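You operate a simulated robot arm through the tools that you are given. There is no shell and no other tool. Be economical: measure what you need, move in short steps, check, and stop when the job is done.

Carry out the task below with a simulated robot arm. There is one attempt and no reset: what you move stays moved.

JOB
Press the gauge zero button three times. Take the name block on the top of the grey pack bench and put it away on the block strip of the dispatch table. Put two of the yellow rolls from the top of the grey pack bench on the top of the grey ink bench. Open the left drawer of the pack bench. Do these in any order.

Only the result counts: the job must be done as asked and must still hold three seconds after the hand-in. Knocking over, shifting, dropping, spilling or breaking anything else fails it.

ROBOT AND FRAMES
A 7-joint arm with a vacuum gripper on a trunk, on a base that drives. Base frame: it is fixed to the floor where the robot stands at the start and does not move with it; the origin is under the middle of the robot, x ahead of it, y to its left, z up. Units: cm, degrees, N and s.
With the tool pointing down near the work surface it reaches from about 10 to 62 cm from the robot's upright axis, wherever it stands. Its first joint turns from -69.0 to 172.0 degrees. Places, roughly: block strip of the dispatch table (38x15 cm) [-126, 244, 80]; gauge zero button [50, -10, 80]; left drawer of the pack bench [40, 40, 70]; name block [25, 25, 75]; top of the grey ink bench [60, -380, 80]; yellow roll (6x6x5 cm) [30, -10, 80]; yellow roll (7x7x5 cm) [30, 60, 80]. Payload 1.06 kg.
Tool frame: the origin (TCP) lies in the middle of the cups' lips, and z points out of the cups. The gripper has 1 cup of 2.4 cm across, covering 2.4 by 2.4 cm (tool x, y); the bellows give 0.8 cm. With the vacuum on, a cup seals on a smooth face that it is pressed against (1 to 4 N); it does not hold porous or soft things. The pull reaches 23 N.
Orientation is told as [roll, pitch, yaw] about the base's x, y, z axes, in that order, counted from this pose: with the cups facing straight down, the tool's x points along the base's -x, its y along +y and its z along -z.

CONTROLS
- The arm moves only by the tool send_rows. Its argument "steps" is a list of rows, each a list of 7 numbers: the shift along the tool's x, y, z in cm, then the turn, a rotation vector about the tool's x, y, z in degrees, then the vacuum: 1 switches it on, 0 off. In form: [[tx, ty, tz, wx, wy, wz, vacuum], ...]. A call has 1 to 20 rows; each row is the pose to reach, as a shift and turn from the pose commanded when the call began, along the tool's axes at that moment. Rows are played at 5 a second. More than 5 cm and 8.6 degrees between two rows, or a gripper value outside its range, and nothing of the call is played. Where a pose cannot be reached the arm comes as near as it can. A force on the tool above 40 N (or 10 N above the force at the start of the call, whichever is more), or a blocked arm, ends the call early, and 0.2 s more pass. The pull builds up within a second once a cup has sealed. Time passes only in rows, and 0.2 s behind the last, so rows that repeat a pose give it time. The reply holds the time, the measured pose of the TCP, the force on the tool along the base axes and the pull of the vacuum, in the units named above and with some noise, with the torque about the TCP (base axes, N m) and any sound that the robot's microphone picked up.
- Cameras (640 x 400 px; columns grow to the right, rows downward): "scene" is now at [16.15, 5.11, 118.55]; the picture's right is [0.59, -0.81, 0.00], its down [-0.45, -0.33, -0.83] and it looks along [0.67, 0.49, -0.56] (base axes); focal length 214 px, centre (320, 200). "wrist" rides on the gripper at [7.8, 1.9, -9.6] in the tool frame; the picture's right is [-0.24, 0.97, 0.00], its down [-0.71, -0.17, -0.69] and it looks along [-0.67, -0.16, 0.73] (tool axes); focal length 243 px, centre (320, 200). There is no depth. A picture from a camera that has moved, and an enlarged one, comes with that camera's place and axes in the base frame and with its lens.
- get_image(camera): a new picture of that camera. The clock stands still meanwhile.
- slide_trunk(by): slides the trunk up (or, below 0, down) by that many cm; the arm and the scene camera ride with it, the base frame stays. It gives what a move gives, with no picture.
- base_move(legs): drives the robot by 1 to 6 legs, each [ahead, left, turn to the left] in cm, cm and degrees, along the robot's own axes; the way and the turn of a leg run together, so that a leg with both is an arc; at most 150 cm and 180 degrees a leg. The arm and the cameras ride along, it lands a little off, and it stops where it bumps. It gives what a move gives.
- pan_tilt(pan, tilt): turns the head with the scene camera to pan (to the left, within 80 degrees either way) and tilt (down, from -29 to 69), counted from straight ahead of the robot. It gives what a move gives.
- close_up(camera, box): a new picture of the part [left, top, right, bottom] of that camera's present view, enlarged. The clock stands still meanwhile.
- job_done(): hands the job in; it is judged then, once.

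Work in short steps. Places have to be worked out from the pictures, the camera data and where the tool is seen: move nearer, look again, correct. Check each grasp and each placing, and mend what went wrong. You have 165 turns and 108 pictures in all, those below and enlarged ones among them. Switch the vacuum off and draw the arm clear of the work before you hand the job in, unless the task says otherwise; then end with one line.

The tools are called as name(argument=value, ...) on one line, values as JSON. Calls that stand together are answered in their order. send_rows: Moves the arm, as the interface text tells. Its arguments: {"type":"object","properties":{"steps":{"type":"array","items":{"type":"array","items":{"type":"number"}}}},"required":["steps"]} The other tools are called the same way: slide_trunk (by) slides the trunk up or down; base_move (legs) drives the base; pan_tilt (pan, tilt) turns the head that bears the scene camera; get_image (camera) takes a picture; close_up (camera, box) takes an enlarged picture of a part of a camera's view; job_done () hands the job in.

At the start:

```text
time: 0.0
position: [18.44, 20.66, 109.39]
tcp_rot: [0.0, 0.0, -0.1]
ft_force: [1.0, 0.5, 0.0]
wrist_torque: [-0.03, 0.0, 0.01]
pull: 0.0
trunk travel left (down, up): [-35.0, 14.2]
robot x, y, heading: [0.09, 0.25, -0.5]
head pan, tilt: [36.0, 34.1]
```

scene: 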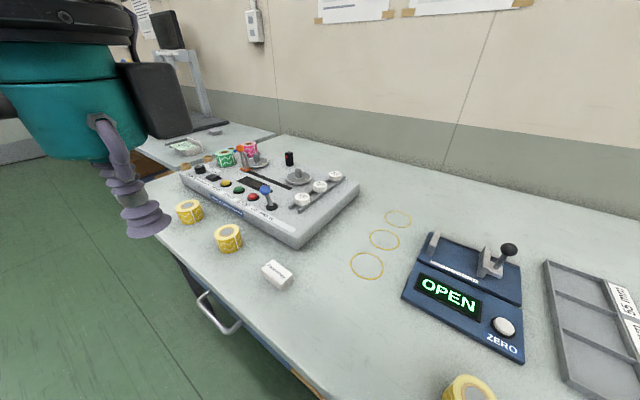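
wrist: 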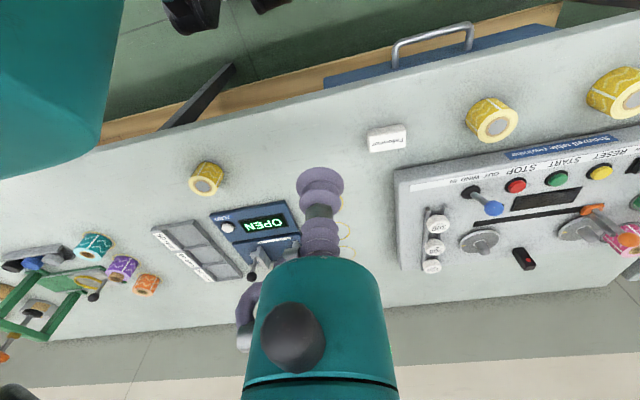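

The wrist and scene views show the gauge, the name block and the rolls on the pack bench. I'll zoom in to see the details before moving.

close_up(camera="scene", box=[160, 180, 320, 340])

close_up(camera="scene", box=[380, 200, 640, 400])

close_up(camera="wrist", box=[340, 0, 640, 200])

```text
2.50 times, centred on (240, 260) of scene
camera zoom: at [16.15, 5.11, 118.55], right [0.59, -0.81, 0.0], down [-0.45, -0.33, -0.83], along [0.67, 0.49, -0.56], focal length 536 px, centre (520, 50)
```

zoom: 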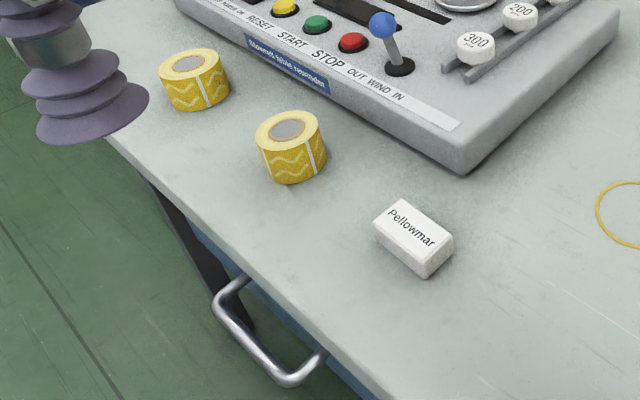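

```text
2.00 times, centred on (510, 300) of scene
camera zoom: at [16.15, 5.11, 118.55], right [0.59, -0.81, 0.0], down [-0.45, -0.33, -0.83], along [0.67, 0.49, -0.56], focal length 429 px, centre (-60, 0)
```

zoom: 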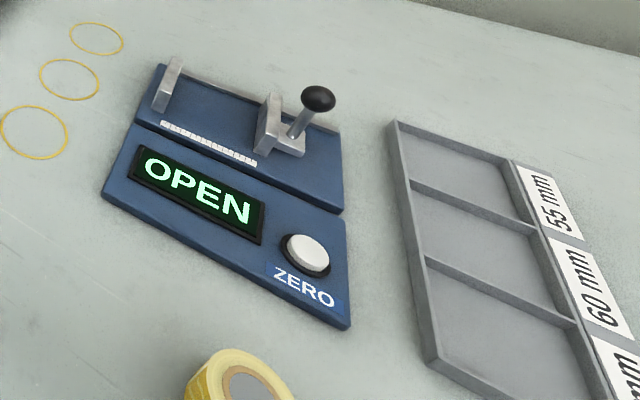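

```text
2.00 times, centred on (490, 100) of wrist
camera zoom: at [10.55, 22.5, 118.77], right [0.24, 0.97, 0.0], down [0.71, -0.17, 0.69], along [0.67, -0.16, -0.73], focal length 485 px, centre (-20, 400)
```

zoom: 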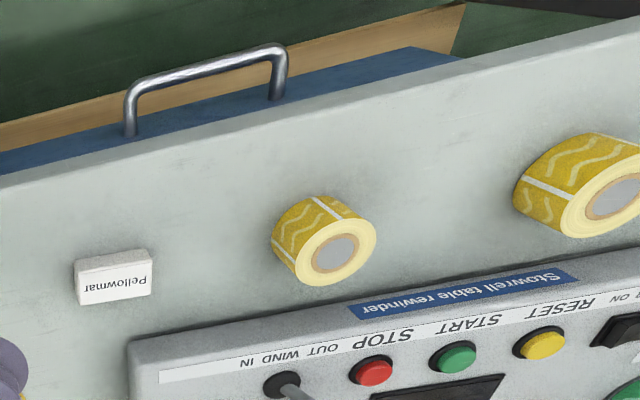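

Triangulating from the two cameras puts the bench top near z≈80, the ZERO button at about [49.2, -9.5, 80.5], the block top at about [33.2, 28.6, 82.5] and the near roll at [33.5, 44.5, 84.6]. I'll move to above the button.

send_rows(steps=[[-3, -3, 1, 0, 0, 0, 0], [-6, -6, 2, 0, 0, 0, 0], [-9, -9, 4, 0, 0, 0, 0], [-12, -12, 6, 0, 0, 0, 0], [-15, -15, 8, 0, 0, 0, 0], [-18, -18, 10, 0, 0, 0, 0], [-21, -21, 12, 0, 0, 0, 0], [-24, -24, 14, 0, 0, 0, 0], [-27, -27, 16, 0, 0, 0, 0], [-30.5, -30, 18, 0, 0, 0, 0], [-30.5, -30, 18, 0, 0, 0, 0]])

get_image(camera="wrist")

get_image(camera="scene")

```text
refused: row 10 steps farther than a row can; nothing moved
```

```text
102 pictures are left
camera wrist: at [10.55, 22.5, 118.77], right [0.24, 0.97, 0.0], down [0.71, -0.17, 0.69], along [0.67, -0.16, -0.73], focal length 243 px, centre (320, 200)
```

wrist: 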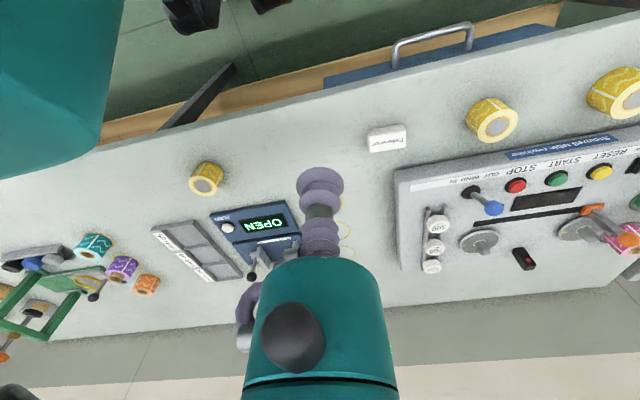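

```text
101 pictures are left
camera scene: at [16.15, 5.11, 118.55], right [0.59, -0.81, 0.0], down [-0.45, -0.33, -0.83], along [0.67, 0.49, -0.56], focal length 214 px, centre (320, 200)
```

scene: 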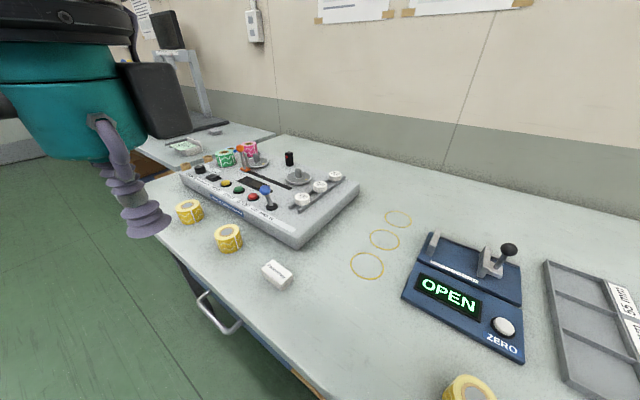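

The last row step was slightly too long, so nothing moved. I'll resend it with smaller steps.

send_rows(steps=[[-2.6, -2.5, 1, 0, 0, 0, 0], [-5.1, -5, 2, 0, 0, 0, 0], [-7.6, -7.5, 3.5, 0, 0, 0, 0], [-10.2, -10, 5, 0, 0, 0, 0], [-12.7, -12.5, 6.5, 0, 0, 0, 0], [-15.2, -15, 8, 0, 0, 0, 0], [-17.8, -17.5, 9.5, 0, 0, 0, 0], [-20.3, -20, 11, 0, 0, 0, 0], [-22.9, -22.5, 13, 0, 0, 0, 0], [-25.4, -25, 15, 0, 0, 0, 0], [-28, -27.5, 17, 0, 0, 0, 0], [-30.5, -30, 18, 0, 0, 0, 0], [-30.5, -30, 18, 0, 0, 0, 0]])

```text
time: 2.8
position: [48.89, -9.24, 91.3]
tcp_rot: [0.0, 0.0, 0.0]
ft_force: [0.5, -0.5, 0.2]
wrist_torque: [-0.04, -0.01, 0.05]
pull: 0.0
trunk travel left (down, up): [-35.0, 14.2]
robot x, y, heading: [-0.22, -0.34, -0.0]
head pan, tilt: [36.0, 34.1]
```

At the hover pose, I'll look from both cameras to refine the offset.

get_image(camera="wrist")

pan_tilt(pan=0, tilt=40)

get_image(camera="scene")

```text
100 pictures are left
camera wrist: at [41.06, -7.46, 100.8], right [0.24, 0.97, 0.0], down [0.71, -0.17, 0.69], along [0.67, -0.16, -0.73], focal length 243 px, centre (320, 200)
```

wrist: 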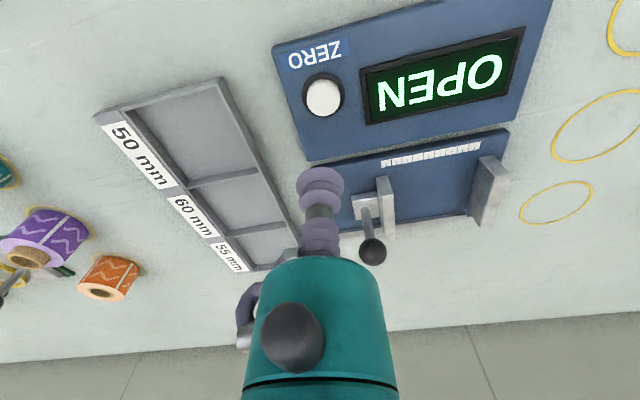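

```text
time: 3.8
position: [48.81, -9.33, 91.39]
tcp_rot: [0.0, 0.1, 0.0]
ft_force: [0.4, 0.8, -0.3]
wrist_torque: [-0.04, -0.01, -0.04]
pull: 0.1
trunk travel left (down, up): [-35.0, 14.2]
robot x, y, heading: [-0.04, 0.21, -0.1]
head pan, tilt: [0.0, 40.0]
```

```text
99 pictures are left
camera scene: at [17.49, -0.09, 117.65], right [0.0, -1.0, 0.0], down [-0.64, 0.0, -0.77], along [0.77, 0.0, -0.64], focal length 214 px, centre (320, 200)
```

scene: 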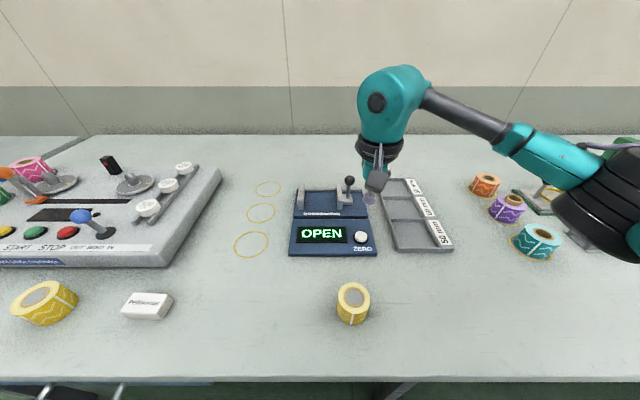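

The button refines to about [48.2, -9.0, 81.7]. I'll shift over it and lower to just above it.

send_rows(steps=[[0.6, 0.3, 2, 0, 0, 0, 0], [0.6, 0.3, 5, 0, 0, 0, 0], [0.6, 0.3, 7, 0, 0, 0, 0], [0.6, 0.3, 8, 0, 0, 0, 0], [0.6, 0.3, 8, 0, 0, 0, 0]])

close_up(camera="wrist", box=[200, 50, 440, 200])

close_up(camera="scene", box=[280, 160, 440, 260])

```text
time: 5.0
position: [48.14, -9.03, 83.23]
tcp_rot: [0.0, -0.1, 0.0]
ft_force: [0.2, 0.3, 0.6]
wrist_torque: [-0.01, 0.02, -0.02]
pull: 0.1
trunk travel left (down, up): [-35.0, 14.2]
robot x, y, heading: [0.01, -0.03, -0.0]
head pan, tilt: [0.0, 40.0]
```

```text
2.67 times, centred on (320, 125) of wrist
camera zoom: at [40.4, -7.23, 92.7], right [0.24, 0.97, 0.0], down [0.71, -0.17, 0.69], along [0.67, -0.16, -0.73], focal length 647 px, centre (320, 400)
```

zoom: 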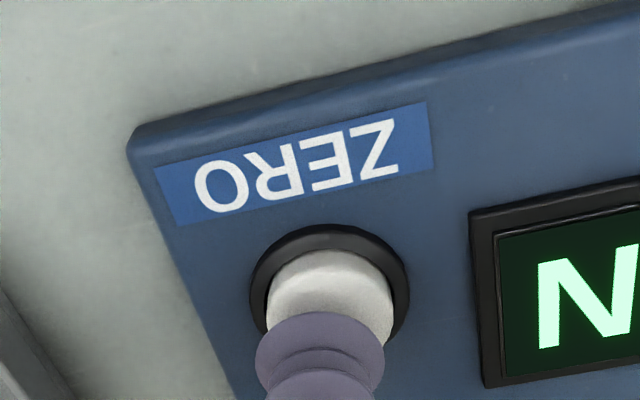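

```text
4.00 times, centred on (360, 210) of scene
camera zoom: at [17.49, -0.1, 117.65], right [0.0, -1.0, 0.0], down [-0.64, 0.0, -0.77], along [0.77, 0.0, -0.64], focal length 858 px, centre (160, 160)
```

zoom: 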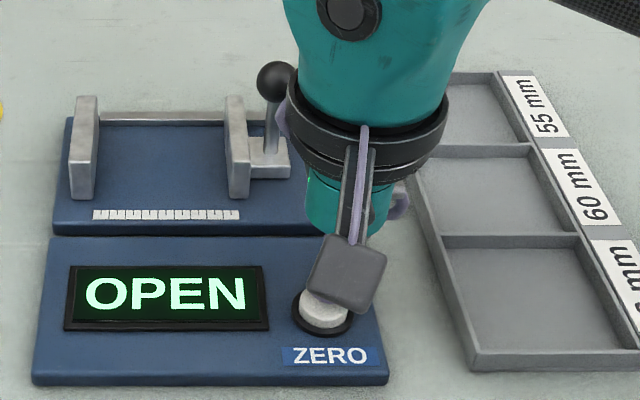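

The cup is over the button. I'll go down slowly and read the force.

send_rows(steps=[[0, 0.15, 0.3, 0, 0, 0, 0], [0, 0.2, 0.6, 0, 0, 0, 0], [0, 0.2, 0.9, 0, 0, 0, 0], [0, 0.2, 1.2, 0, 0, 0, 0], [0, 0.2, 1.4, 0, 0, 0, 0], [0, 0.2, 1.4, 0, 0, 0, 0]])

```text
time: 6.4
position: [48.26, -8.86, 81.86]
tcp_rot: [0.0, 0.0, 0.0]
ft_force: [-0.2, -0.7, 0.5]
wrist_torque: [0.02, 0.04, -0.01]
pull: 0.1
trunk travel left (down, up): [-35.0, 14.2]
robot x, y, heading: [0.14, -0.14, 0.1]
head pan, tilt: [0.0, 40.0]
```

No contact yet at z 81.9, so I'll continue down gently.

send_rows(steps=[[0, 0, 0.2, 0, 0, 0, 0], [0, 0, 0.4, 0, 0, 0, 0], [0, 0, 0.6, 0, 0, 0, 0], [0, 0, 0.8, 0, 0, 0, 0], [0, 0, 0.8, 0, 0, 0, 0]])

```text
time: 7.6
position: [48.08, -8.74, 81.04]
tcp_rot: [0.1, -0.1, 0.0]
ft_force: [0.0, 0.2, 4.9]
wrist_torque: [0.01, -0.01, 0.05]
pull: 0.1
trunk travel left (down, up): [-35.0, 14.2]
robot x, y, heading: [-0.12, -0.16, -0.1]
head pan, tilt: [0.0, 40.0]
heard: click
```

I heard a click at about 5 N, which is the first press. I'll release and check the display.

send_rows(steps=[[0, 0, -0.5, 0, 0, 0, 0], [0, 0, -1, 0, 0, 0, 0], [0, 0, -1.5, 0, 0, 0, 0], [0, 0, -1.5, 0, 0, 0, 0], [0, 0, -1.5, 0, 0, 0, 0]])

close_up(camera="scene", box=[280, 160, 440, 260])

```text
time: 8.8
position: [48.25, -8.84, 82.57]
tcp_rot: [0.0, 0.0, 0.0]
ft_force: [0.3, -0.7, 0.0]
wrist_torque: [-0.01, 0.0, 0.0]
pull: 0.0
trunk travel left (down, up): [-35.0, 14.2]
robot x, y, heading: [-0.22, 0.15, -0.1]
head pan, tilt: [0.0, 40.0]
```

```text
4.00 times, centred on (360, 210) of scene
camera zoom: at [17.49, -0.1, 117.65], right [0.0, -1.0, 0.0], down [-0.64, 0.0, -0.77], along [0.77, 0.0, -0.64], focal length 858 px, centre (160, 160)
```

zoom: 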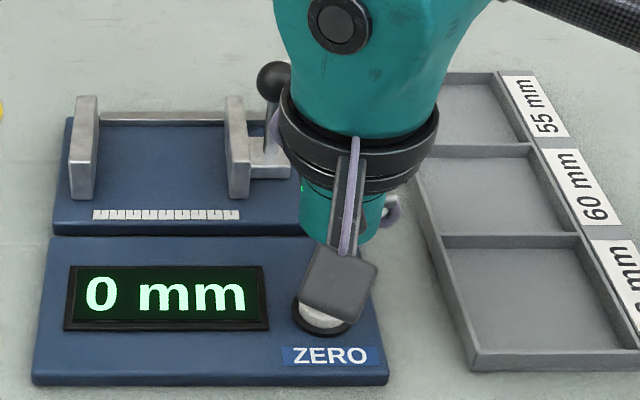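

The display changed to 0 mm. Second press, with release.

send_rows(steps=[[0, 0, 0.5, 0, 0, 0, 0], [0, 0, 0.9, 0, 0, 0, 0], [0, 0, 1.2, 0, 0, 0, 0], [0, 0, 1.5, 0, 0, 0, 0], [0, 0, 1.5, 0, 0, 0, 0], [0, 0, 1.0, 0, 0, 0, 0], [0, 0, 0.5, 0, 0, 0, 0], [0, 0, 0, 0, 0, 0, 0], [0, 0, 0, 0, 0, 0, 0]])

```text
time: 10.8
position: [48.24, -8.9, 82.56]
tcp_rot: [0.0, 0.1, 0.1]
ft_force: [-1.2, 0.9, 0.4]
wrist_torque: [-0.03, 0.0, -0.02]
pull: 0.0
trunk travel left (down, up): [-35.0, 14.2]
robot x, y, heading: [-0.16, -0.0, -0.0]
head pan, tilt: [0.0, 40.0]
heard: click
```

A second click. Now the third press, the same way, then retreat upwards.

send_rows(steps=[[0, 0, 0.5, 0, 0, 0, 0], [0, 0, 0.9, 0, 0, 0, 0], [0, 0, 1.2, 0, 0, 0, 0], [0, 0, 1.5, 0, 0, 0, 0], [0, 0, 1.5, 0, 0, 0, 0], [0, 0, 1.0, 0, 0, 0, 0], [0, 0, 0.5, 0, 0, 0, 0], [0, 0, -2, 0, 0, 0, 0], [0, 0, -5, 0, 0, 0, 0], [0, 0, -9, 0, 0, 0, 0], [0, 0, -9, 0, 0, 0, 0]])

get_image(camera="scene")

```text
time: 13.2
position: [48.3, -8.82, 91.55]
tcp_rot: [0.0, 0.0, 0.0]
ft_force: [-0.2, -0.5, 0.3]
wrist_torque: [0.02, 0.01, 0.0]
pull: 0.1
trunk travel left (down, up): [-35.0, 14.2]
robot x, y, heading: [-0.03, 0.01, -0.1]
head pan, tilt: [0.0, 40.0]
heard: click
```

```text
95 pictures are left
camera scene: at [17.49, -0.1, 117.65], right [0.0, -1.0, 0.0], down [-0.64, 0.0, -0.77], along [0.77, 0.0, -0.64], focal length 214 px, centre (320, 200)
```

scene: 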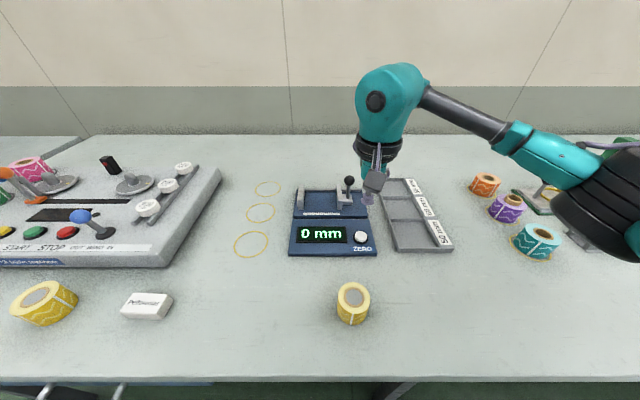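

Three clicks have been heard and the gauge reads 0 mm. Next I'll move above the name block at about [33.5, 28.4].

send_rows(steps=[[1.6, 4.1, -0.5, 0, 0, 0, 0], [3.3, 8.3, -1, 0, 0, 0, 0], [4.9, 12.4, -1, 0, 0, 0, 0], [6.6, 16.5, -1, 0, 0, 0, 0], [8.2, 20.7, -1, 0, 0, 0, 0], [9.9, 24.8, -1, 0, 0, 0, 0], [11.5, 29, -0.5, 0, 0, 0, 0], [13.2, 33.1, 0, 0, 0, 0, 0], [14.8, 37.2, 1, 0, 0, 0, 0], [14.8, 37.2, 1, 0, 0, 0, 0]])

get_image(camera="wrist")

pan_tilt(pan=40, tilt=45)

get_image(camera="scene")

```text
time: 15.4
position: [35.46, 23.43, 91.22]
tcp_rot: [0.1, 0.0, 0.0]
ft_force: [-0.9, -0.3, -0.2]
wrist_torque: [0.0, 0.01, -0.02]
pull: 0.0
out of reach, approached as far as the arm can: row 8, 9, 10
trunk travel left (down, up): [-35.0, 14.2]
robot x, y, heading: [-0.06, -0.38, -0.0]
head pan, tilt: [0.0, 40.0]
```

```text
94 pictures are left
camera wrist: at [27.7, 25.29, 100.8], right [0.24, 0.97, 0.0], down [0.71, -0.17, 0.68], along [0.67, -0.16, -0.73], focal length 243 px, centre (320, 200)
```

wrist: 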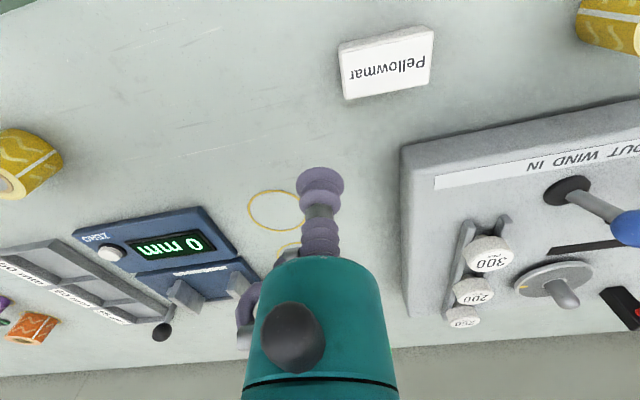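

```text
time: 16.5
position: [35.65, 23.43, 91.31]
tcp_rot: [0.1, 0.0, -0.1]
ft_force: [0.1, 0.5, 0.1]
wrist_torque: [-0.01, 0.0, -0.03]
pull: 0.1
trunk travel left (down, up): [-35.0, 14.2]
robot x, y, heading: [-0.37, 0.11, 0.1]
head pan, tilt: [40.0, 45.0]
```

```text
93 pictures are left
camera scene: at [15.22, 5.12, 116.93], right [0.64, -0.77, 0.0], down [-0.54, -0.45, -0.71], along [0.54, 0.45, -0.71], focal length 214 px, centre (320, 200)
```

scene: 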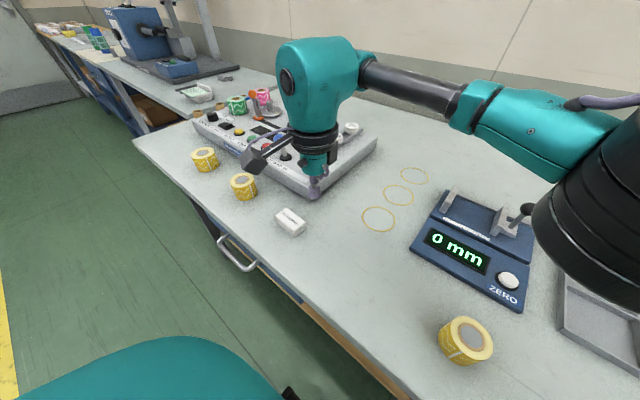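

The arm runs out of joint range here, so I'll raise it and shift the base left (slightly back to clear the drawer handle).

send_rows(steps=[[0, 0, -4, 0, 0, 0, 0], [2, -2, -8, 0, 0, 0, 0], [5, -4, -10, 0, 0, 0, 0], [8, -6, -12, 0, 0, 0, 0], [8, -6, -12, 0, 0, 0, 0]])

base_move(legs=[[-5, 0, 0], [0, 22, 0]])

get_image(camera="scene")

```text
time: 17.7
position: [27.56, 17.6, 103.21]
tcp_rot: [0.0, 0.0, 0.1]
ft_force: [-0.6, -0.1, 0.6]
wrist_torque: [0.01, -0.04, -0.02]
pull: 0.1
trunk travel left (down, up): [-35.0, 14.2]
robot x, y, heading: [-0.16, 0.04, 0.1]
head pan, tilt: [40.0, 45.0]
```

```text
time: 20.7
position: [22.72, 39.33, 103.14]
tcp_rot: [0.0, 0.0, -0.2]
ft_force: [-0.4, -0.6, -0.2]
wrist_torque: [-0.03, 0.01, -0.01]
pull: 0.1
trunk travel left (down, up): [-35.0, 14.2]
robot x, y, heading: [-5.34, 21.74, 0.0]
head pan, tilt: [40.0, 45.0]
```

```text
92 pictures are left
camera scene: at [10.28, 26.89, 116.92], right [0.64, -0.77, 0.0], down [-0.54, -0.45, -0.71], along [0.54, 0.45, -0.71], focal length 214 px, centre (320, 200)
```

scene: 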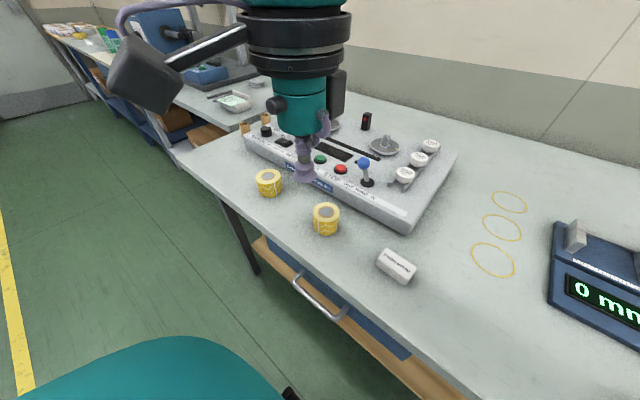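

The block sits at about [33.2, 28.5, 82.5]. I'll move above it.

send_rows(steps=[[-2.7, -2.7, 2, 0, 0, 0, 0], [-5.3, -5.4, 5, 0, 0, 0, 0], [-8, -8.1, 8, 0, 0, 0, 0], [-10.5, -10.8, 11, 0, 0, 0, 0], [-10.5, -10.8, 14, 0, 0, 0, 0], [-10.5, -10.8, 17, 0, 0, 0, 0], [-10.5, -10.8, 17, 0, 0, 0, 0]])

get_image(camera="wrist")

close_up(camera="scene", box=[320, 190, 480, 290])

```text
time: 22.3
position: [32.95, 28.59, 85.94]
tcp_rot: [0.1, 0.0, -0.2]
ft_force: [0.3, 0.6, -0.2]
wrist_torque: [0.0, 0.0, -0.02]
pull: 0.0
trunk travel left (down, up): [-35.0, 14.2]
robot x, y, heading: [-4.73, 21.95, -0.1]
head pan, tilt: [40.0, 45.0]
```

```text
91 pictures are left
camera wrist: at [25.31, 30.39, 95.54], right [0.24, 0.97, 0.0], down [0.71, -0.17, 0.69], along [0.67, -0.16, -0.73], focal length 243 px, centre (320, 200)
```

wrist: 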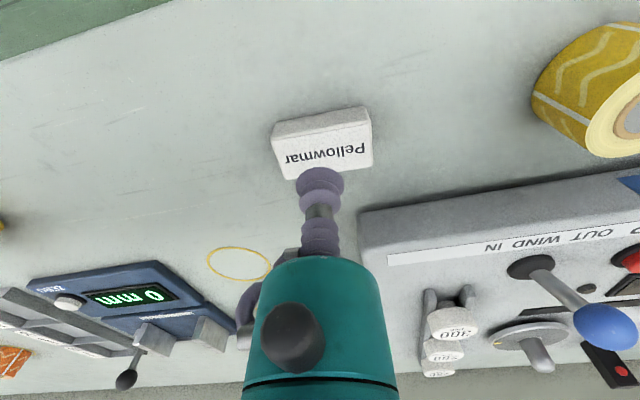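

```text
4.00 times, centred on (400, 240) of scene
camera zoom: at [10.28, 26.87, 116.93], right [0.64, -0.77, 0.0], down [-0.54, -0.45, -0.71], along [0.54, 0.45, -0.71], focal length 858 px, centre (0, 40)
```

zoom: 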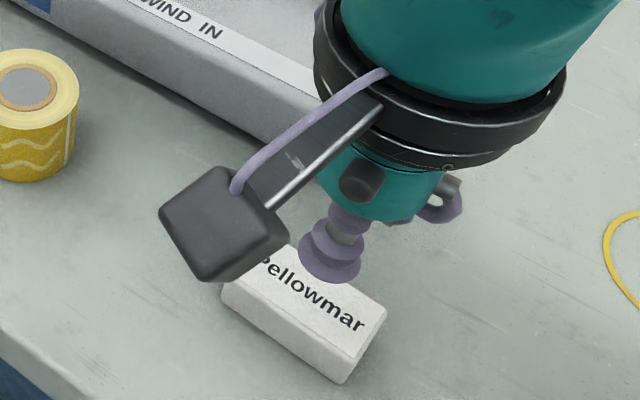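

The cup is centred over the block. I'll descend with the vacuum on.

send_rows(steps=[[-0.3, 0, 1.5, 0, 0, 0, 1], [-0.3, 0, 2.5, 0, 0, 0, 1], [-0.3, 0, 3, 0, 0, 0, 1], [-0.3, 0, 3.4, 0, 0, 0, 1], [-0.3, 0, 3.6, 0, 0, 0, 1], [-0.3, 0, 3.6, 0, 0, 0, 1]])

```text
time: 23.7
position: [33.38, 28.53, 82.63]
tcp_rot: [0.0, 0.0, -0.2]
ft_force: [0.4, 0.3, -0.9]
wrist_torque: [0.0, -0.02, 0.0]
pull: 23.1
trunk travel left (down, up): [-35.0, 14.2]
robot x, y, heading: [-4.95, 21.46, -0.3]
head pan, tilt: [40.0, 45.0]
```

Sealed at 23 N. I'll lift and retract the block.

send_rows(steps=[[0, 0, -1, 0, 0, 0, 1], [0, 0, -4, 0, 0, 0, 1], [0, 0, -8, 0, 0, 0, 1], [0, 0, -12, 0, 0, 0, 1], [3, 0, -16, 0, 0, 0, 1], [6, 0, -19, 0, 0, 0, 1], [9, 0, -21, 0, 0, 0, 1], [9, 0, -21, 0, 0, 0, 1]])

pan_tilt(pan=80, tilt=20)

get_image(camera="scene")

get_image(camera="wrist")

```text
time: 25.5
position: [24.23, 28.51, 103.79]
tcp_rot: [0.0, 0.0, -0.3]
ft_force: [-0.3, -0.3, -0.6]
wrist_torque: [-0.04, 0.0, 0.01]
pull: 23.2
trunk travel left (down, up): [-35.0, 14.2]
robot x, y, heading: [-5.0, 21.56, -0.2]
head pan, tilt: [40.0, 45.0]
```

```text
time: 26.6
position: [24.27, 28.58, 103.7]
tcp_rot: [0.0, 0.0, -0.3]
ft_force: [-0.4, 0.2, 0.1]
wrist_torque: [0.02, 0.01, 0.02]
pull: 22.6
trunk travel left (down, up): [-35.0, 14.2]
robot x, y, heading: [-4.97, 21.51, -0.4]
head pan, tilt: [80.0, 20.0]
```

```text
89 pictures are left
camera scene: at [5.69, 30.83, 120.79], right [0.98, -0.18, 0.0], down [-0.06, -0.34, -0.94], along [0.17, 0.92, -0.34], focal length 214 px, centre (320, 200)
```

scene: 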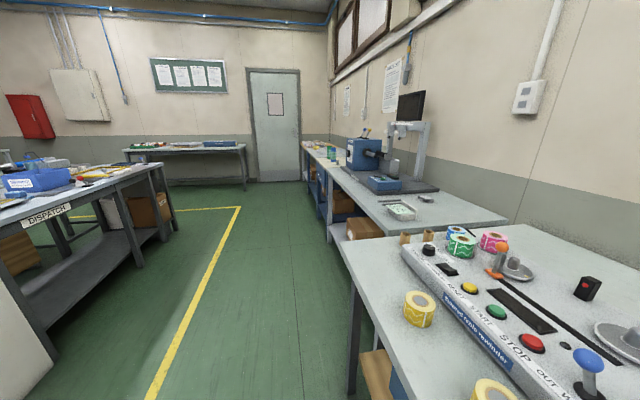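

```text
88 pictures are left
camera wrist: at [16.59, 30.38, 113.23], right [0.24, 0.97, 0.0], down [0.71, -0.17, 0.69], along [0.67, -0.16, -0.73], focal length 243 px, centre (320, 200)
```

wrist: 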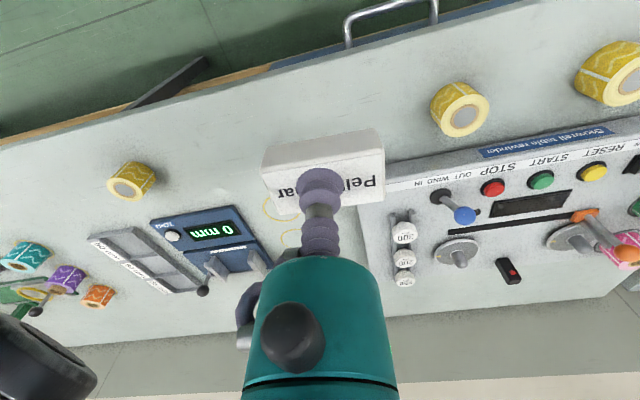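

The block is held. The dispatch table's edge appears to run along x≈-107 from y≈150 to 272. I'll back off and drive left up the aisle, then turn to face it.

base_move(legs=[[-33, 0, 0], [0, 110, 0], [0, 0, 90]])

pan_tilt(pan=40, tilt=20)

get_image(camera="scene")

```text
time: 42.1
position: [-42.38, 161.37, 103.69]
tcp_rot: [0.1, -0.1, 87.6]
ft_force: [-0.1, -0.2, -1.2]
wrist_torque: [0.0, 0.02, 0.01]
pull: 23.0
trunk travel left (down, up): [-35.0, 14.2]
robot x, y, heading: [-36.75, 131.95, 87.7]
head pan, tilt: [80.0, 20.0]
```

```text
time: 43.2
position: [-42.31, 161.37, 103.66]
tcp_rot: [0.0, 0.1, 87.6]
ft_force: [0.7, 0.0, -0.7]
wrist_torque: [0.01, 0.02, -0.02]
pull: 23.4
trunk travel left (down, up): [-35.0, 14.2]
robot x, y, heading: [-36.88, 131.95, 87.8]
head pan, tilt: [40.0, 20.0]
```

```text
87 pictures are left
camera scene: at [-42.11, 148.15, 120.79], right [0.79, 0.61, 0.0], down [0.21, -0.27, -0.94], along [-0.57, 0.74, -0.34], focal length 214 px, centre (320, 200)
```

scene: 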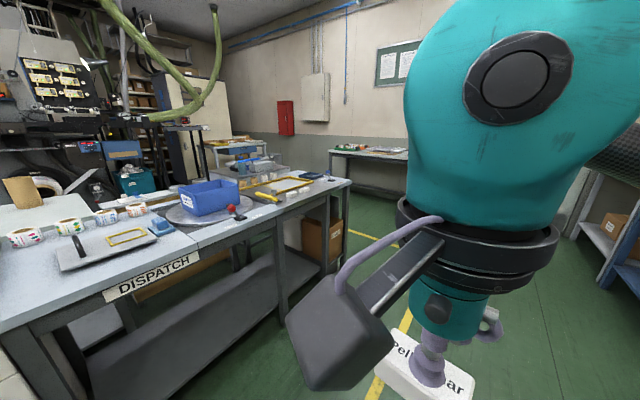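

The dispatch table is in view. I'll zoom in to find the block strip.

close_up(camera="scene", box=[140, 140, 370, 270])

```text
2.78 times, centred on (255, 205) of scene
camera zoom: at [-42.11, 148.15, 120.79], right [0.79, 0.61, 0.0], down [0.21, -0.27, -0.94], along [-0.57, 0.74, -0.34], focal length 597 px, centre (501, 186)
```

zoom: 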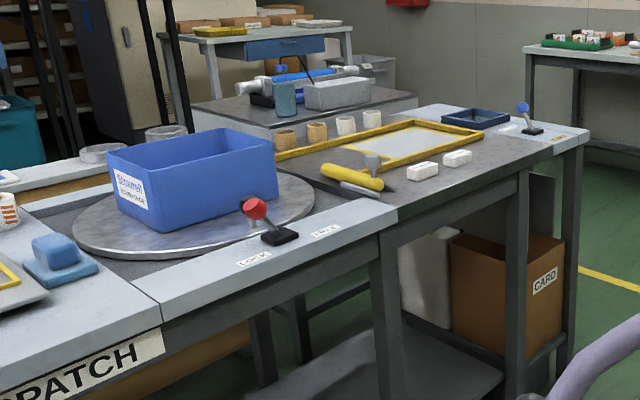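

The strip is the dark-grey area with two white blocks, at about [-125, 240]. I'll drive alongside it and turn to face the table.

base_move(legs=[[106, 0, 0], [0, 0, 92]])

pan_tilt(pan=0, tilt=35)

get_image(camera="scene")

```text
time: 52.5
position: [-61.88, 232.71, 103.77]
tcp_rot: [0.0, 0.0, 178.7]
ft_force: [-0.1, 1.2, -0.3]
wrist_torque: [0.01, 0.0, 0.02]
pull: 22.8
trunk travel left (down, up): [-35.0, 14.2]
robot x, y, heading: [-32.24, 238.49, 178.6]
head pan, tilt: [40.0, 20.0]
```

```text
time: 53.6
position: [-61.83, 232.53, 103.69]
tcp_rot: [-0.1, 0.0, 178.7]
ft_force: [0.1, -0.5, -0.6]
wrist_torque: [-0.01, 0.06, -0.03]
pull: 22.9
trunk travel left (down, up): [-35.0, 14.2]
robot x, y, heading: [-32.12, 238.85, 178.6]
head pan, tilt: [0.0, 35.0]
```

```text
85 pictures are left
camera scene: at [-50.23, 239.01, 118.41], right [0.02, 1.0, 0.0], down [0.57, -0.01, -0.82], along [-0.82, 0.02, -0.57], focal length 214 px, centre (320, 200)
```

scene: 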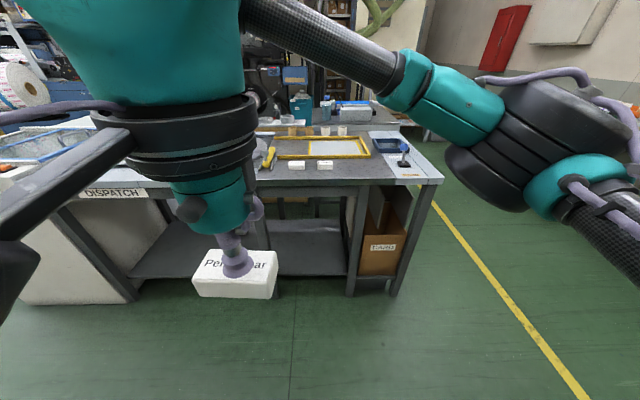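

Two blocks are on the strip at about y 232 and 243, with free space around y 253. I'll drive forward to get it in reach.

base_move(legs=[[45, 0, 1.4]])

pan_tilt(pan=-10, tilt=42)

get_image(camera="scene")

get_image(camera="wrist")

```text
time: 56.3
position: [-106.16, 232.52, 103.76]
tcp_rot: [0.0, 0.0, 179.9]
ft_force: [0.1, 0.3, -0.1]
wrist_torque: [0.0, -0.02, 0.0]
pull: 22.9
trunk travel left (down, up): [-35.0, 14.2]
robot x, y, heading: [-76.86, 239.47, 180.0]
head pan, tilt: [0.0, 35.0]
```

```text
time: 57.0
position: [-106.16, 232.43, 103.76]
tcp_rot: [0.0, 0.0, 179.8]
ft_force: [0.0, -0.6, -0.5]
wrist_torque: [-0.02, -0.01, 0.0]
pull: 23.6
trunk travel left (down, up): [-35.0, 14.2]
robot x, y, heading: [-76.54, 239.32, 180.0]
head pan, tilt: [-10.0, 42.0]
```

```text
84 pictures are left
camera scene: at [-94.18, 240.61, 117.36], right [0.17, 0.98, 0.0], down [0.66, -0.12, -0.74], along [-0.73, 0.13, -0.67], focal length 214 px, centre (320, 200)
```

scene: 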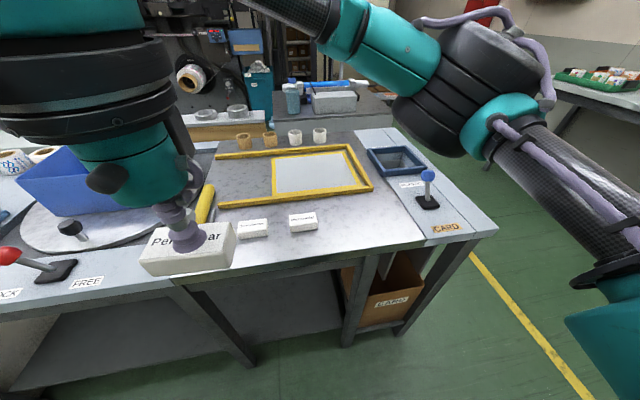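

```text
83 pictures are left
camera wrist: at [-98.31, 230.52, 113.23], right [-0.24, -0.97, 0.0], down [-0.71, 0.17, 0.69], along [-0.67, 0.16, -0.73], focal length 243 px, centre (320, 200)
```

wrist: 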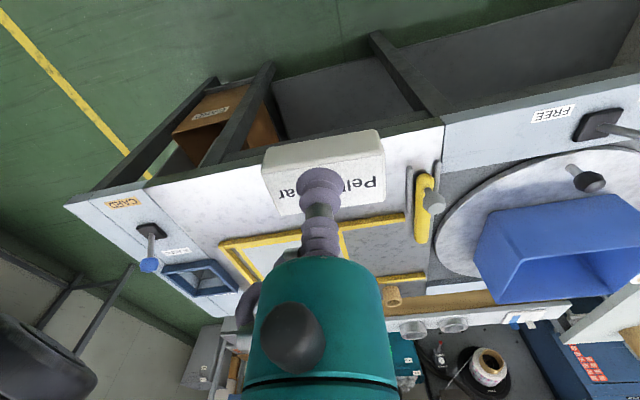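

close_up(camera="scene", box=[200, 130, 440, 280])

```text
2.67 times, centred on (320, 205) of scene
camera zoom: at [-94.18, 240.61, 117.36], right [0.17, 0.98, 0.0], down [0.66, -0.12, -0.74], along [-0.73, 0.13, -0.67], focal length 572 px, centre (320, 187)
```

zoom: 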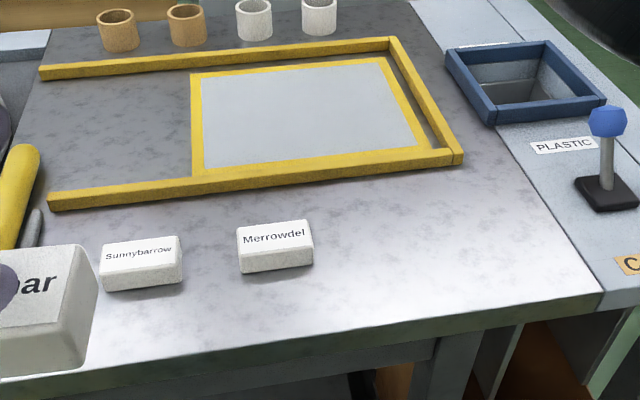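

The existing blocks sit at about [-126.7, 231.8] and [-126.6, 242.5], with the next slot at y≈253. I'll move over it.

send_rows(steps=[[-2.6, -2.6, 0, 0, 0, 0, 1], [-5.1, -5.1, 0, 0, 0, 0, 1], [-7.7, -7.7, 0, 0, 0, 0, 1], [-10.2, -10.2, 0, 0, 0, 0, 1], [-12.8, -12.8, 1, 0, 0, 0, 1], [-15.3, -15.3, 3, 0, 0, 0, 1], [-17.9, -17.9, 5, 0, 0, 0, 1], [-20.4, -20.5, 8, 0, 0, 0, 1], [-20.4, -20.5, 12, 0, 0, 0, 1], [-20.4, -20.5, 15, 0, 0, 0, 1], [-20.4, -20.5, 15, 0, 0, 0, 1]])

get_image(camera="scene")

get_image(camera="wrist")

```text
time: 59.4
position: [-126.67, 253.09, 88.7]
tcp_rot: [0.0, 0.0, 179.9]
ft_force: [0.2, -0.2, 0.2]
wrist_torque: [-0.01, -0.01, -0.01]
pull: 23.2
trunk travel left (down, up): [-35.0, 14.2]
robot x, y, heading: [-77.23, 239.42, 179.7]
head pan, tilt: [-10.0, 42.0]
```

```text
81 pictures are left
camera scene: at [-94.18, 240.61, 117.36], right [0.17, 0.98, 0.0], down [0.66, -0.12, -0.74], along [-0.73, 0.13, -0.67], focal length 214 px, centre (320, 200)
```

scene: 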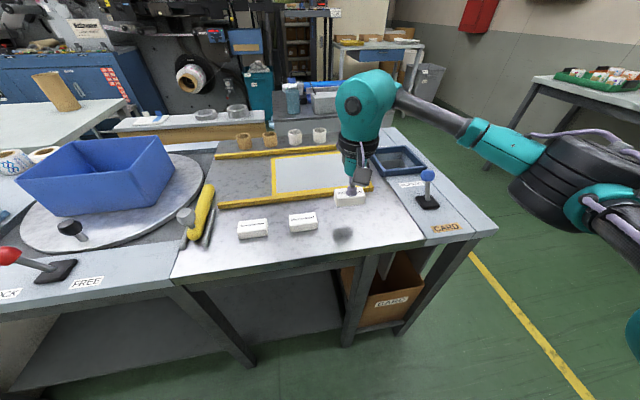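

```text
80 pictures are left
camera wrist: at [-118.71, 251.19, 98.14], right [-0.24, -0.97, 0.0], down [-0.71, 0.17, 0.69], along [-0.67, 0.16, -0.73], focal length 243 px, centre (320, 200)
```

wrist: 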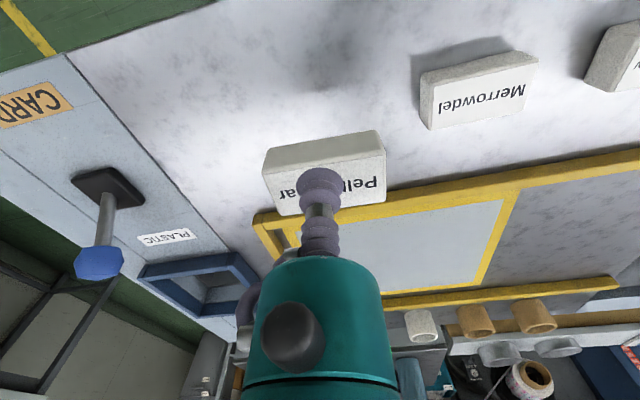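

The alignment is good. I'll lower in small steps until contact.

send_rows(steps=[[0, 0, 2, 0, 0, 0, 1], [0, 0, 4, 0, 0, 0, 1], [0, 0, 5, 0, 0, 0, 1], [0, 0, 5.5, 0, 0, 0, 1], [0, 0, 5.8, 0, 0, 0, 1], [0, 0, 5.8, 0, 0, 0, 1]])

```text
time: 60.8
position: [-126.53, 253.0, 83.01]
tcp_rot: [0.0, 0.1, 180.0]
ft_force: [0.4, -0.7, -0.3]
wrist_torque: [0.01, 0.01, 0.0]
pull: 23.2
trunk travel left (down, up): [-35.0, 14.2]
robot x, y, heading: [-76.71, 239.52, 179.7]
head pan, tilt: [-10.0, 42.0]
```

send_rows(steps=[[0, 0, 0.15, 0, 0, 0, 1], [0, 0, 0.3, 0, 0, 0, 1], [0, 0, 0.45, 0, 0, 0, 1], [0, 0, 0.45, 0, 0, 0, 1]])

close_up(camera="scene", box=[220, 150, 420, 275])

```text
time: 61.8
position: [-126.65, 252.93, 82.46]
tcp_rot: [0.0, 0.1, 179.8]
ft_force: [0.7, 0.6, -2.0]
wrist_torque: [-0.02, -0.03, 0.02]
pull: 23.2
trunk travel left (down, up): [-35.0, 14.2]
robot x, y, heading: [-76.98, 239.41, 179.8]
head pan, tilt: [-10.0, 42.0]
```

```text
3.20 times, centred on (320, 212) of scene
camera zoom: at [-94.18, 240.61, 117.36], right [0.17, 0.98, 0.0], down [0.66, -0.12, -0.74], along [-0.73, 0.13, -0.67], focal length 686 px, centre (320, 160)
```

zoom: 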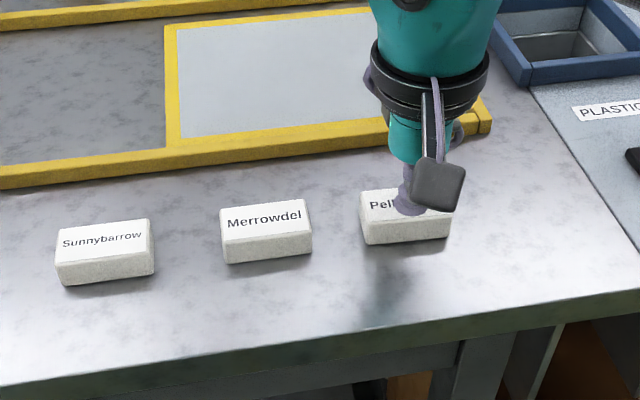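

Still no clear contact. I'll lower a little further.

send_rows(steps=[[0, 0, 0.15, 0, 0, 0, 1], [0, 0, 0.3, 0, 0, 0, 1], [0, 0, 0.3, 0, 0, 0, 1]])

```text
time: 62.6
position: [-126.43, 252.91, 82.26]
tcp_rot: [0.1, -0.2, 180.0]
ft_force: [-2.4, 0.9, 11.8]
wrist_torque: [-0.01, -0.03, 0.02]
pull: 23.3
trunk travel left (down, up): [-35.0, 14.2]
robot x, y, heading: [-77.08, 239.19, 179.8]
head pan, tilt: [-10.0, 42.0]
```

Firm contact (11.8 N), so the block is down. I'll ease up slightly, release the vacuum, wait, then retreat.

send_rows(steps=[[0, 0, -0.15, 0, 0, 0, 0], [0, 0, -0.15, 0, 0, 0, 0], [0, 0, -0.15, 0, 0, 0, 0], [0, 0, -0.15, 0, 0, 0, 0], [0, 0, -0.15, 0, 0, 0, 0], [0, 0, -0.6, 0, 0, 0, 0], [0, 0, -2, 0, 0, 0, 0], [0, 0, -6, 0, 0, 0, 0], [0, 0, -10, 0, 0, 0, 0], [0, 0, -14, 0, 0, 0, 0], [3, 2, -17, 0, 0, 0, 0], [7, 4, -19, 0, 0, 0, 0], [11, 6, -21, 0, 0, 0, 0], [15, 8, -21, 0, 0, 0, 0], [19, 10, -21, 0, 0, 0, 0]])

close_up(camera="scene", box=[220, 150, 420, 275])

```text
time: 65.8
position: [-107.67, 243.08, 103.04]
tcp_rot: [0.0, 0.0, 179.9]
ft_force: [0.6, -0.1, -0.3]
wrist_torque: [0.02, 0.0, -0.01]
pull: 0.1
trunk travel left (down, up): [-35.0, 14.2]
robot x, y, heading: [-76.8, 239.39, 180.0]
head pan, tilt: [-10.0, 42.0]
```

```text
3.20 times, centred on (320, 212) of scene
camera zoom: at [-94.16, 240.58, 117.36], right [0.17, 0.98, 0.0], down [0.66, -0.12, -0.74], along [-0.73, 0.13, -0.67], focal length 686 px, centre (320, 160)
```

zoom: 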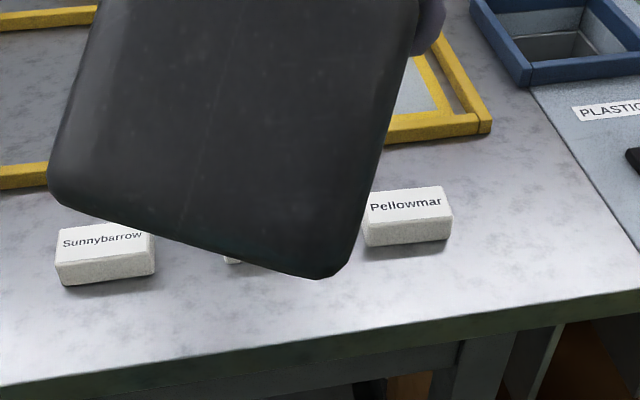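

The block is placed cleanly. I'll drive back to the pack bench for the first roll.

base_move(legs=[[-42, 0, 0], [0, 0, 180], [0, -150, 0], [0, -51, 0]])

```text
time: 93.4
position: [6.3, 35.45, 103.15]
tcp_rot: [0.0, -0.1, 3.3]
ft_force: [-0.4, -0.2, -0.4]
wrist_torque: [-0.02, -0.01, -0.01]
pull: 0.0
trunk travel left (down, up): [-35.0, 14.2]
robot x, y, heading: [-24.58, 37.26, 3.6]
head pan, tilt: [-10.0, 42.0]
```

I'll correct the heading and drive up to the bench.

base_move(legs=[[0, 0, -3.6], [19, 1, 0]])

pan_tilt(pan=20, tilt=50)

get_image(camera="scene")

get_image(camera="wrist")

```text
time: 95.4
position: [24.87, 34.44, 103.05]
tcp_rot: [0.0, -0.1, -0.5]
ft_force: [-0.4, -0.1, -0.3]
wrist_torque: [-0.01, 0.03, -0.02]
pull: 0.1
trunk travel left (down, up): [-35.0, 14.2]
robot x, y, heading: [-6.1, 38.19, -0.5]
head pan, tilt: [-10.0, 42.0]
```

```text
time: 96.3
position: [24.78, 34.61, 103.08]
tcp_rot: [0.0, 0.1, -0.4]
ft_force: [-0.8, 0.6, 0.2]
wrist_torque: [-0.03, 0.02, 0.01]
pull: 0.1
trunk travel left (down, up): [-35.0, 14.2]
robot x, y, heading: [-5.8, 38.54, -0.3]
head pan, tilt: [20.0, 50.0]
```

```text
77 pictures are left
camera scene: at [10.16, 40.9, 116.24], right [0.33, -0.94, 0.0], down [-0.72, -0.26, -0.64], along [0.61, 0.22, -0.77], focal length 214 px, centre (320, 200)
```

scene: 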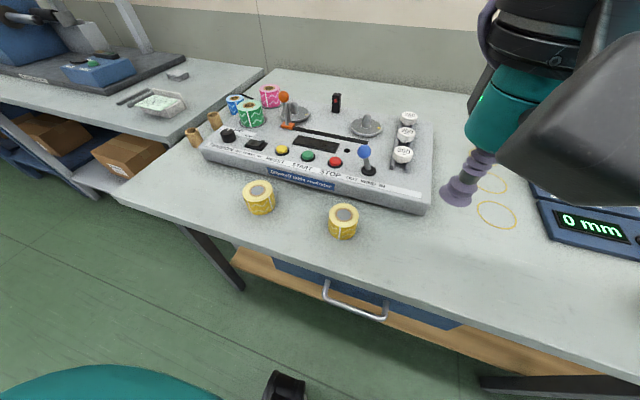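

```text
76 pictures are left
camera wrist: at [16.99, 36.38, 112.61], right [0.24, 0.97, 0.0], down [0.71, -0.18, 0.69], along [0.66, -0.17, -0.73], focal length 243 px, centre (320, 200)
```

wrist: 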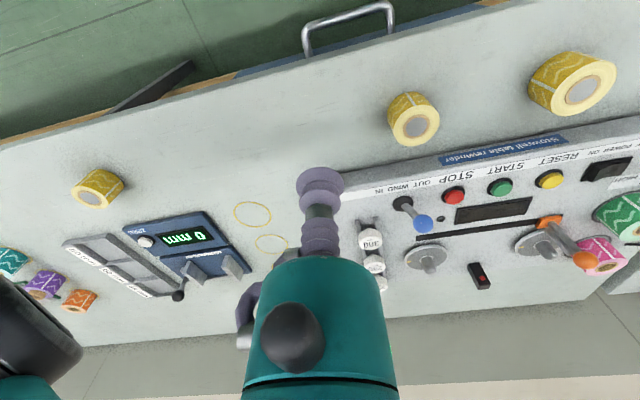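

The near roll is at about [33.5, 44.5, 84.7]. I'll look closely at its core to decide where the cup can seal.

close_up(camera="scene", box=[304, 190, 384, 240])

send_rows(steps=[[-2.2, 2.5, 3, 0, 0, 0, 0], [-4.4, 5, 6, 0, 0, 0, 0], [-6.6, 7.5, 9, 0, 0, 0, 0], [-8.7, 10, 12, 0, 0, 0, 0], [-8.7, 10, 14, 0, 0, 0, 0], [-8.7, 10, 14, 0, 0, 0, 0]])

get_image(camera="wrist")

close_up(camera="scene", box=[264, 140, 424, 240])

```text
8.00 times, centred on (344, 215) of scene
camera zoom: at [10.16, 40.9, 116.24], right [0.33, -0.94, 0.0], down [-0.72, -0.26, -0.64], along [0.61, 0.22, -0.77], focal length 1716 px, centre (128, 80)
```

zoom: 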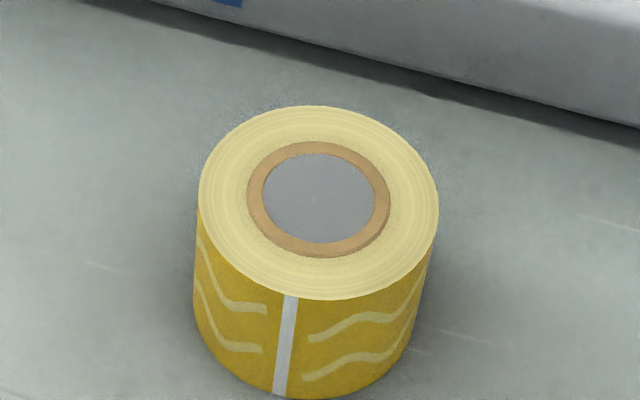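

```text
time: 97.8
position: [33.63, 44.61, 89.03]
tcp_rot: [0.0, 0.0, -0.4]
ft_force: [0.8, 0.0, 0.8]
wrist_torque: [0.0, 0.0, 0.01]
pull: 0.1
trunk travel left (down, up): [-35.0, 14.2]
robot x, y, heading: [-6.13, 38.41, -0.4]
head pan, tilt: [20.0, 50.0]
```

```text
74 pictures are left
camera wrist: at [25.77, 46.51, 98.57], right [0.24, 0.97, 0.0], down [0.71, -0.18, 0.69], along [0.66, -0.17, -0.73], focal length 243 px, centre (320, 200)
```

wrist: 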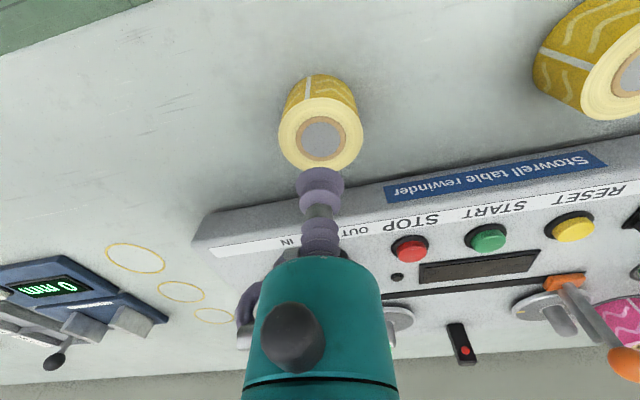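

```text
4.00 times, centred on (344, 190) of scene
camera zoom: at [10.15, 40.91, 116.24], right [0.34, -0.94, 0.0], down [-0.72, -0.26, -0.64], along [0.61, 0.22, -0.77], focal length 858 px, centre (224, 240)
```

zoom: 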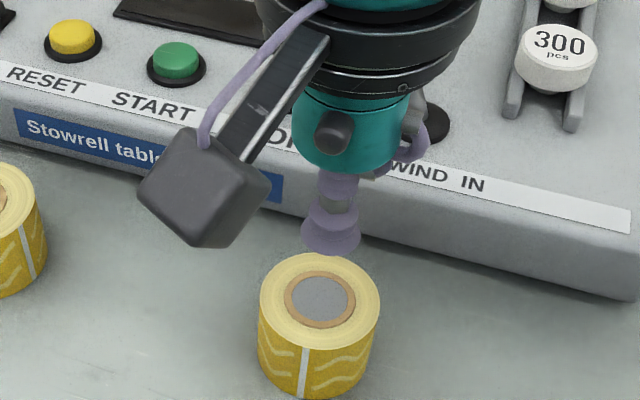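

The core is a flush solid grey disc about 3.2 cm wide, which suits the cup. Its centre is at about [33.1, 44.6], so I'll correct by 0.45 cm and descend with the vacuum on.

send_rows(steps=[[0.45, 0, 1.5, 0, 0, 0, 1], [0.45, 0, 3, 0, 0, 0, 1], [0.45, 0, 3.5, 0, 0, 0, 1], [0.45, 0, 3.9, 0, 0, 0, 1], [0.45, 0, 4.2, 0, 0, 0, 1], [0.45, 0, 4.2, 0, 0, 0, 1]])

```text
time: 99.2
position: [33.21, 44.47, 85.01]
tcp_rot: [0.0, 0.0, -0.3]
ft_force: [0.2, -0.7, 1.3]
wrist_torque: [-0.02, 0.0, 0.02]
pull: 0.0
trunk travel left (down, up): [-35.0, 14.2]
robot x, y, heading: [-5.48, 38.33, -0.4]
head pan, tilt: [20.0, 50.0]
```

Light touch (1.3 N). I'll press slightly more.

send_rows(steps=[[0, 0, 0.2, 0, 0, 0, 1], [0, 0, 0.3, 0, 0, 0, 1], [0, 0, 0.3, 0, 0, 0, 1], [0, 0, 0.3, 0, 0, 0, 1]])

```text
time: 100.2
position: [33.04, 44.42, 84.59]
tcp_rot: [0.0, 0.0, -0.5]
ft_force: [0.2, 0.1, -0.1]
wrist_torque: [-0.03, 0.03, 0.01]
pull: 22.6
trunk travel left (down, up): [-35.0, 14.2]
robot x, y, heading: [-5.96, 38.73, -0.5]
head pan, tilt: [20.0, 50.0]
```

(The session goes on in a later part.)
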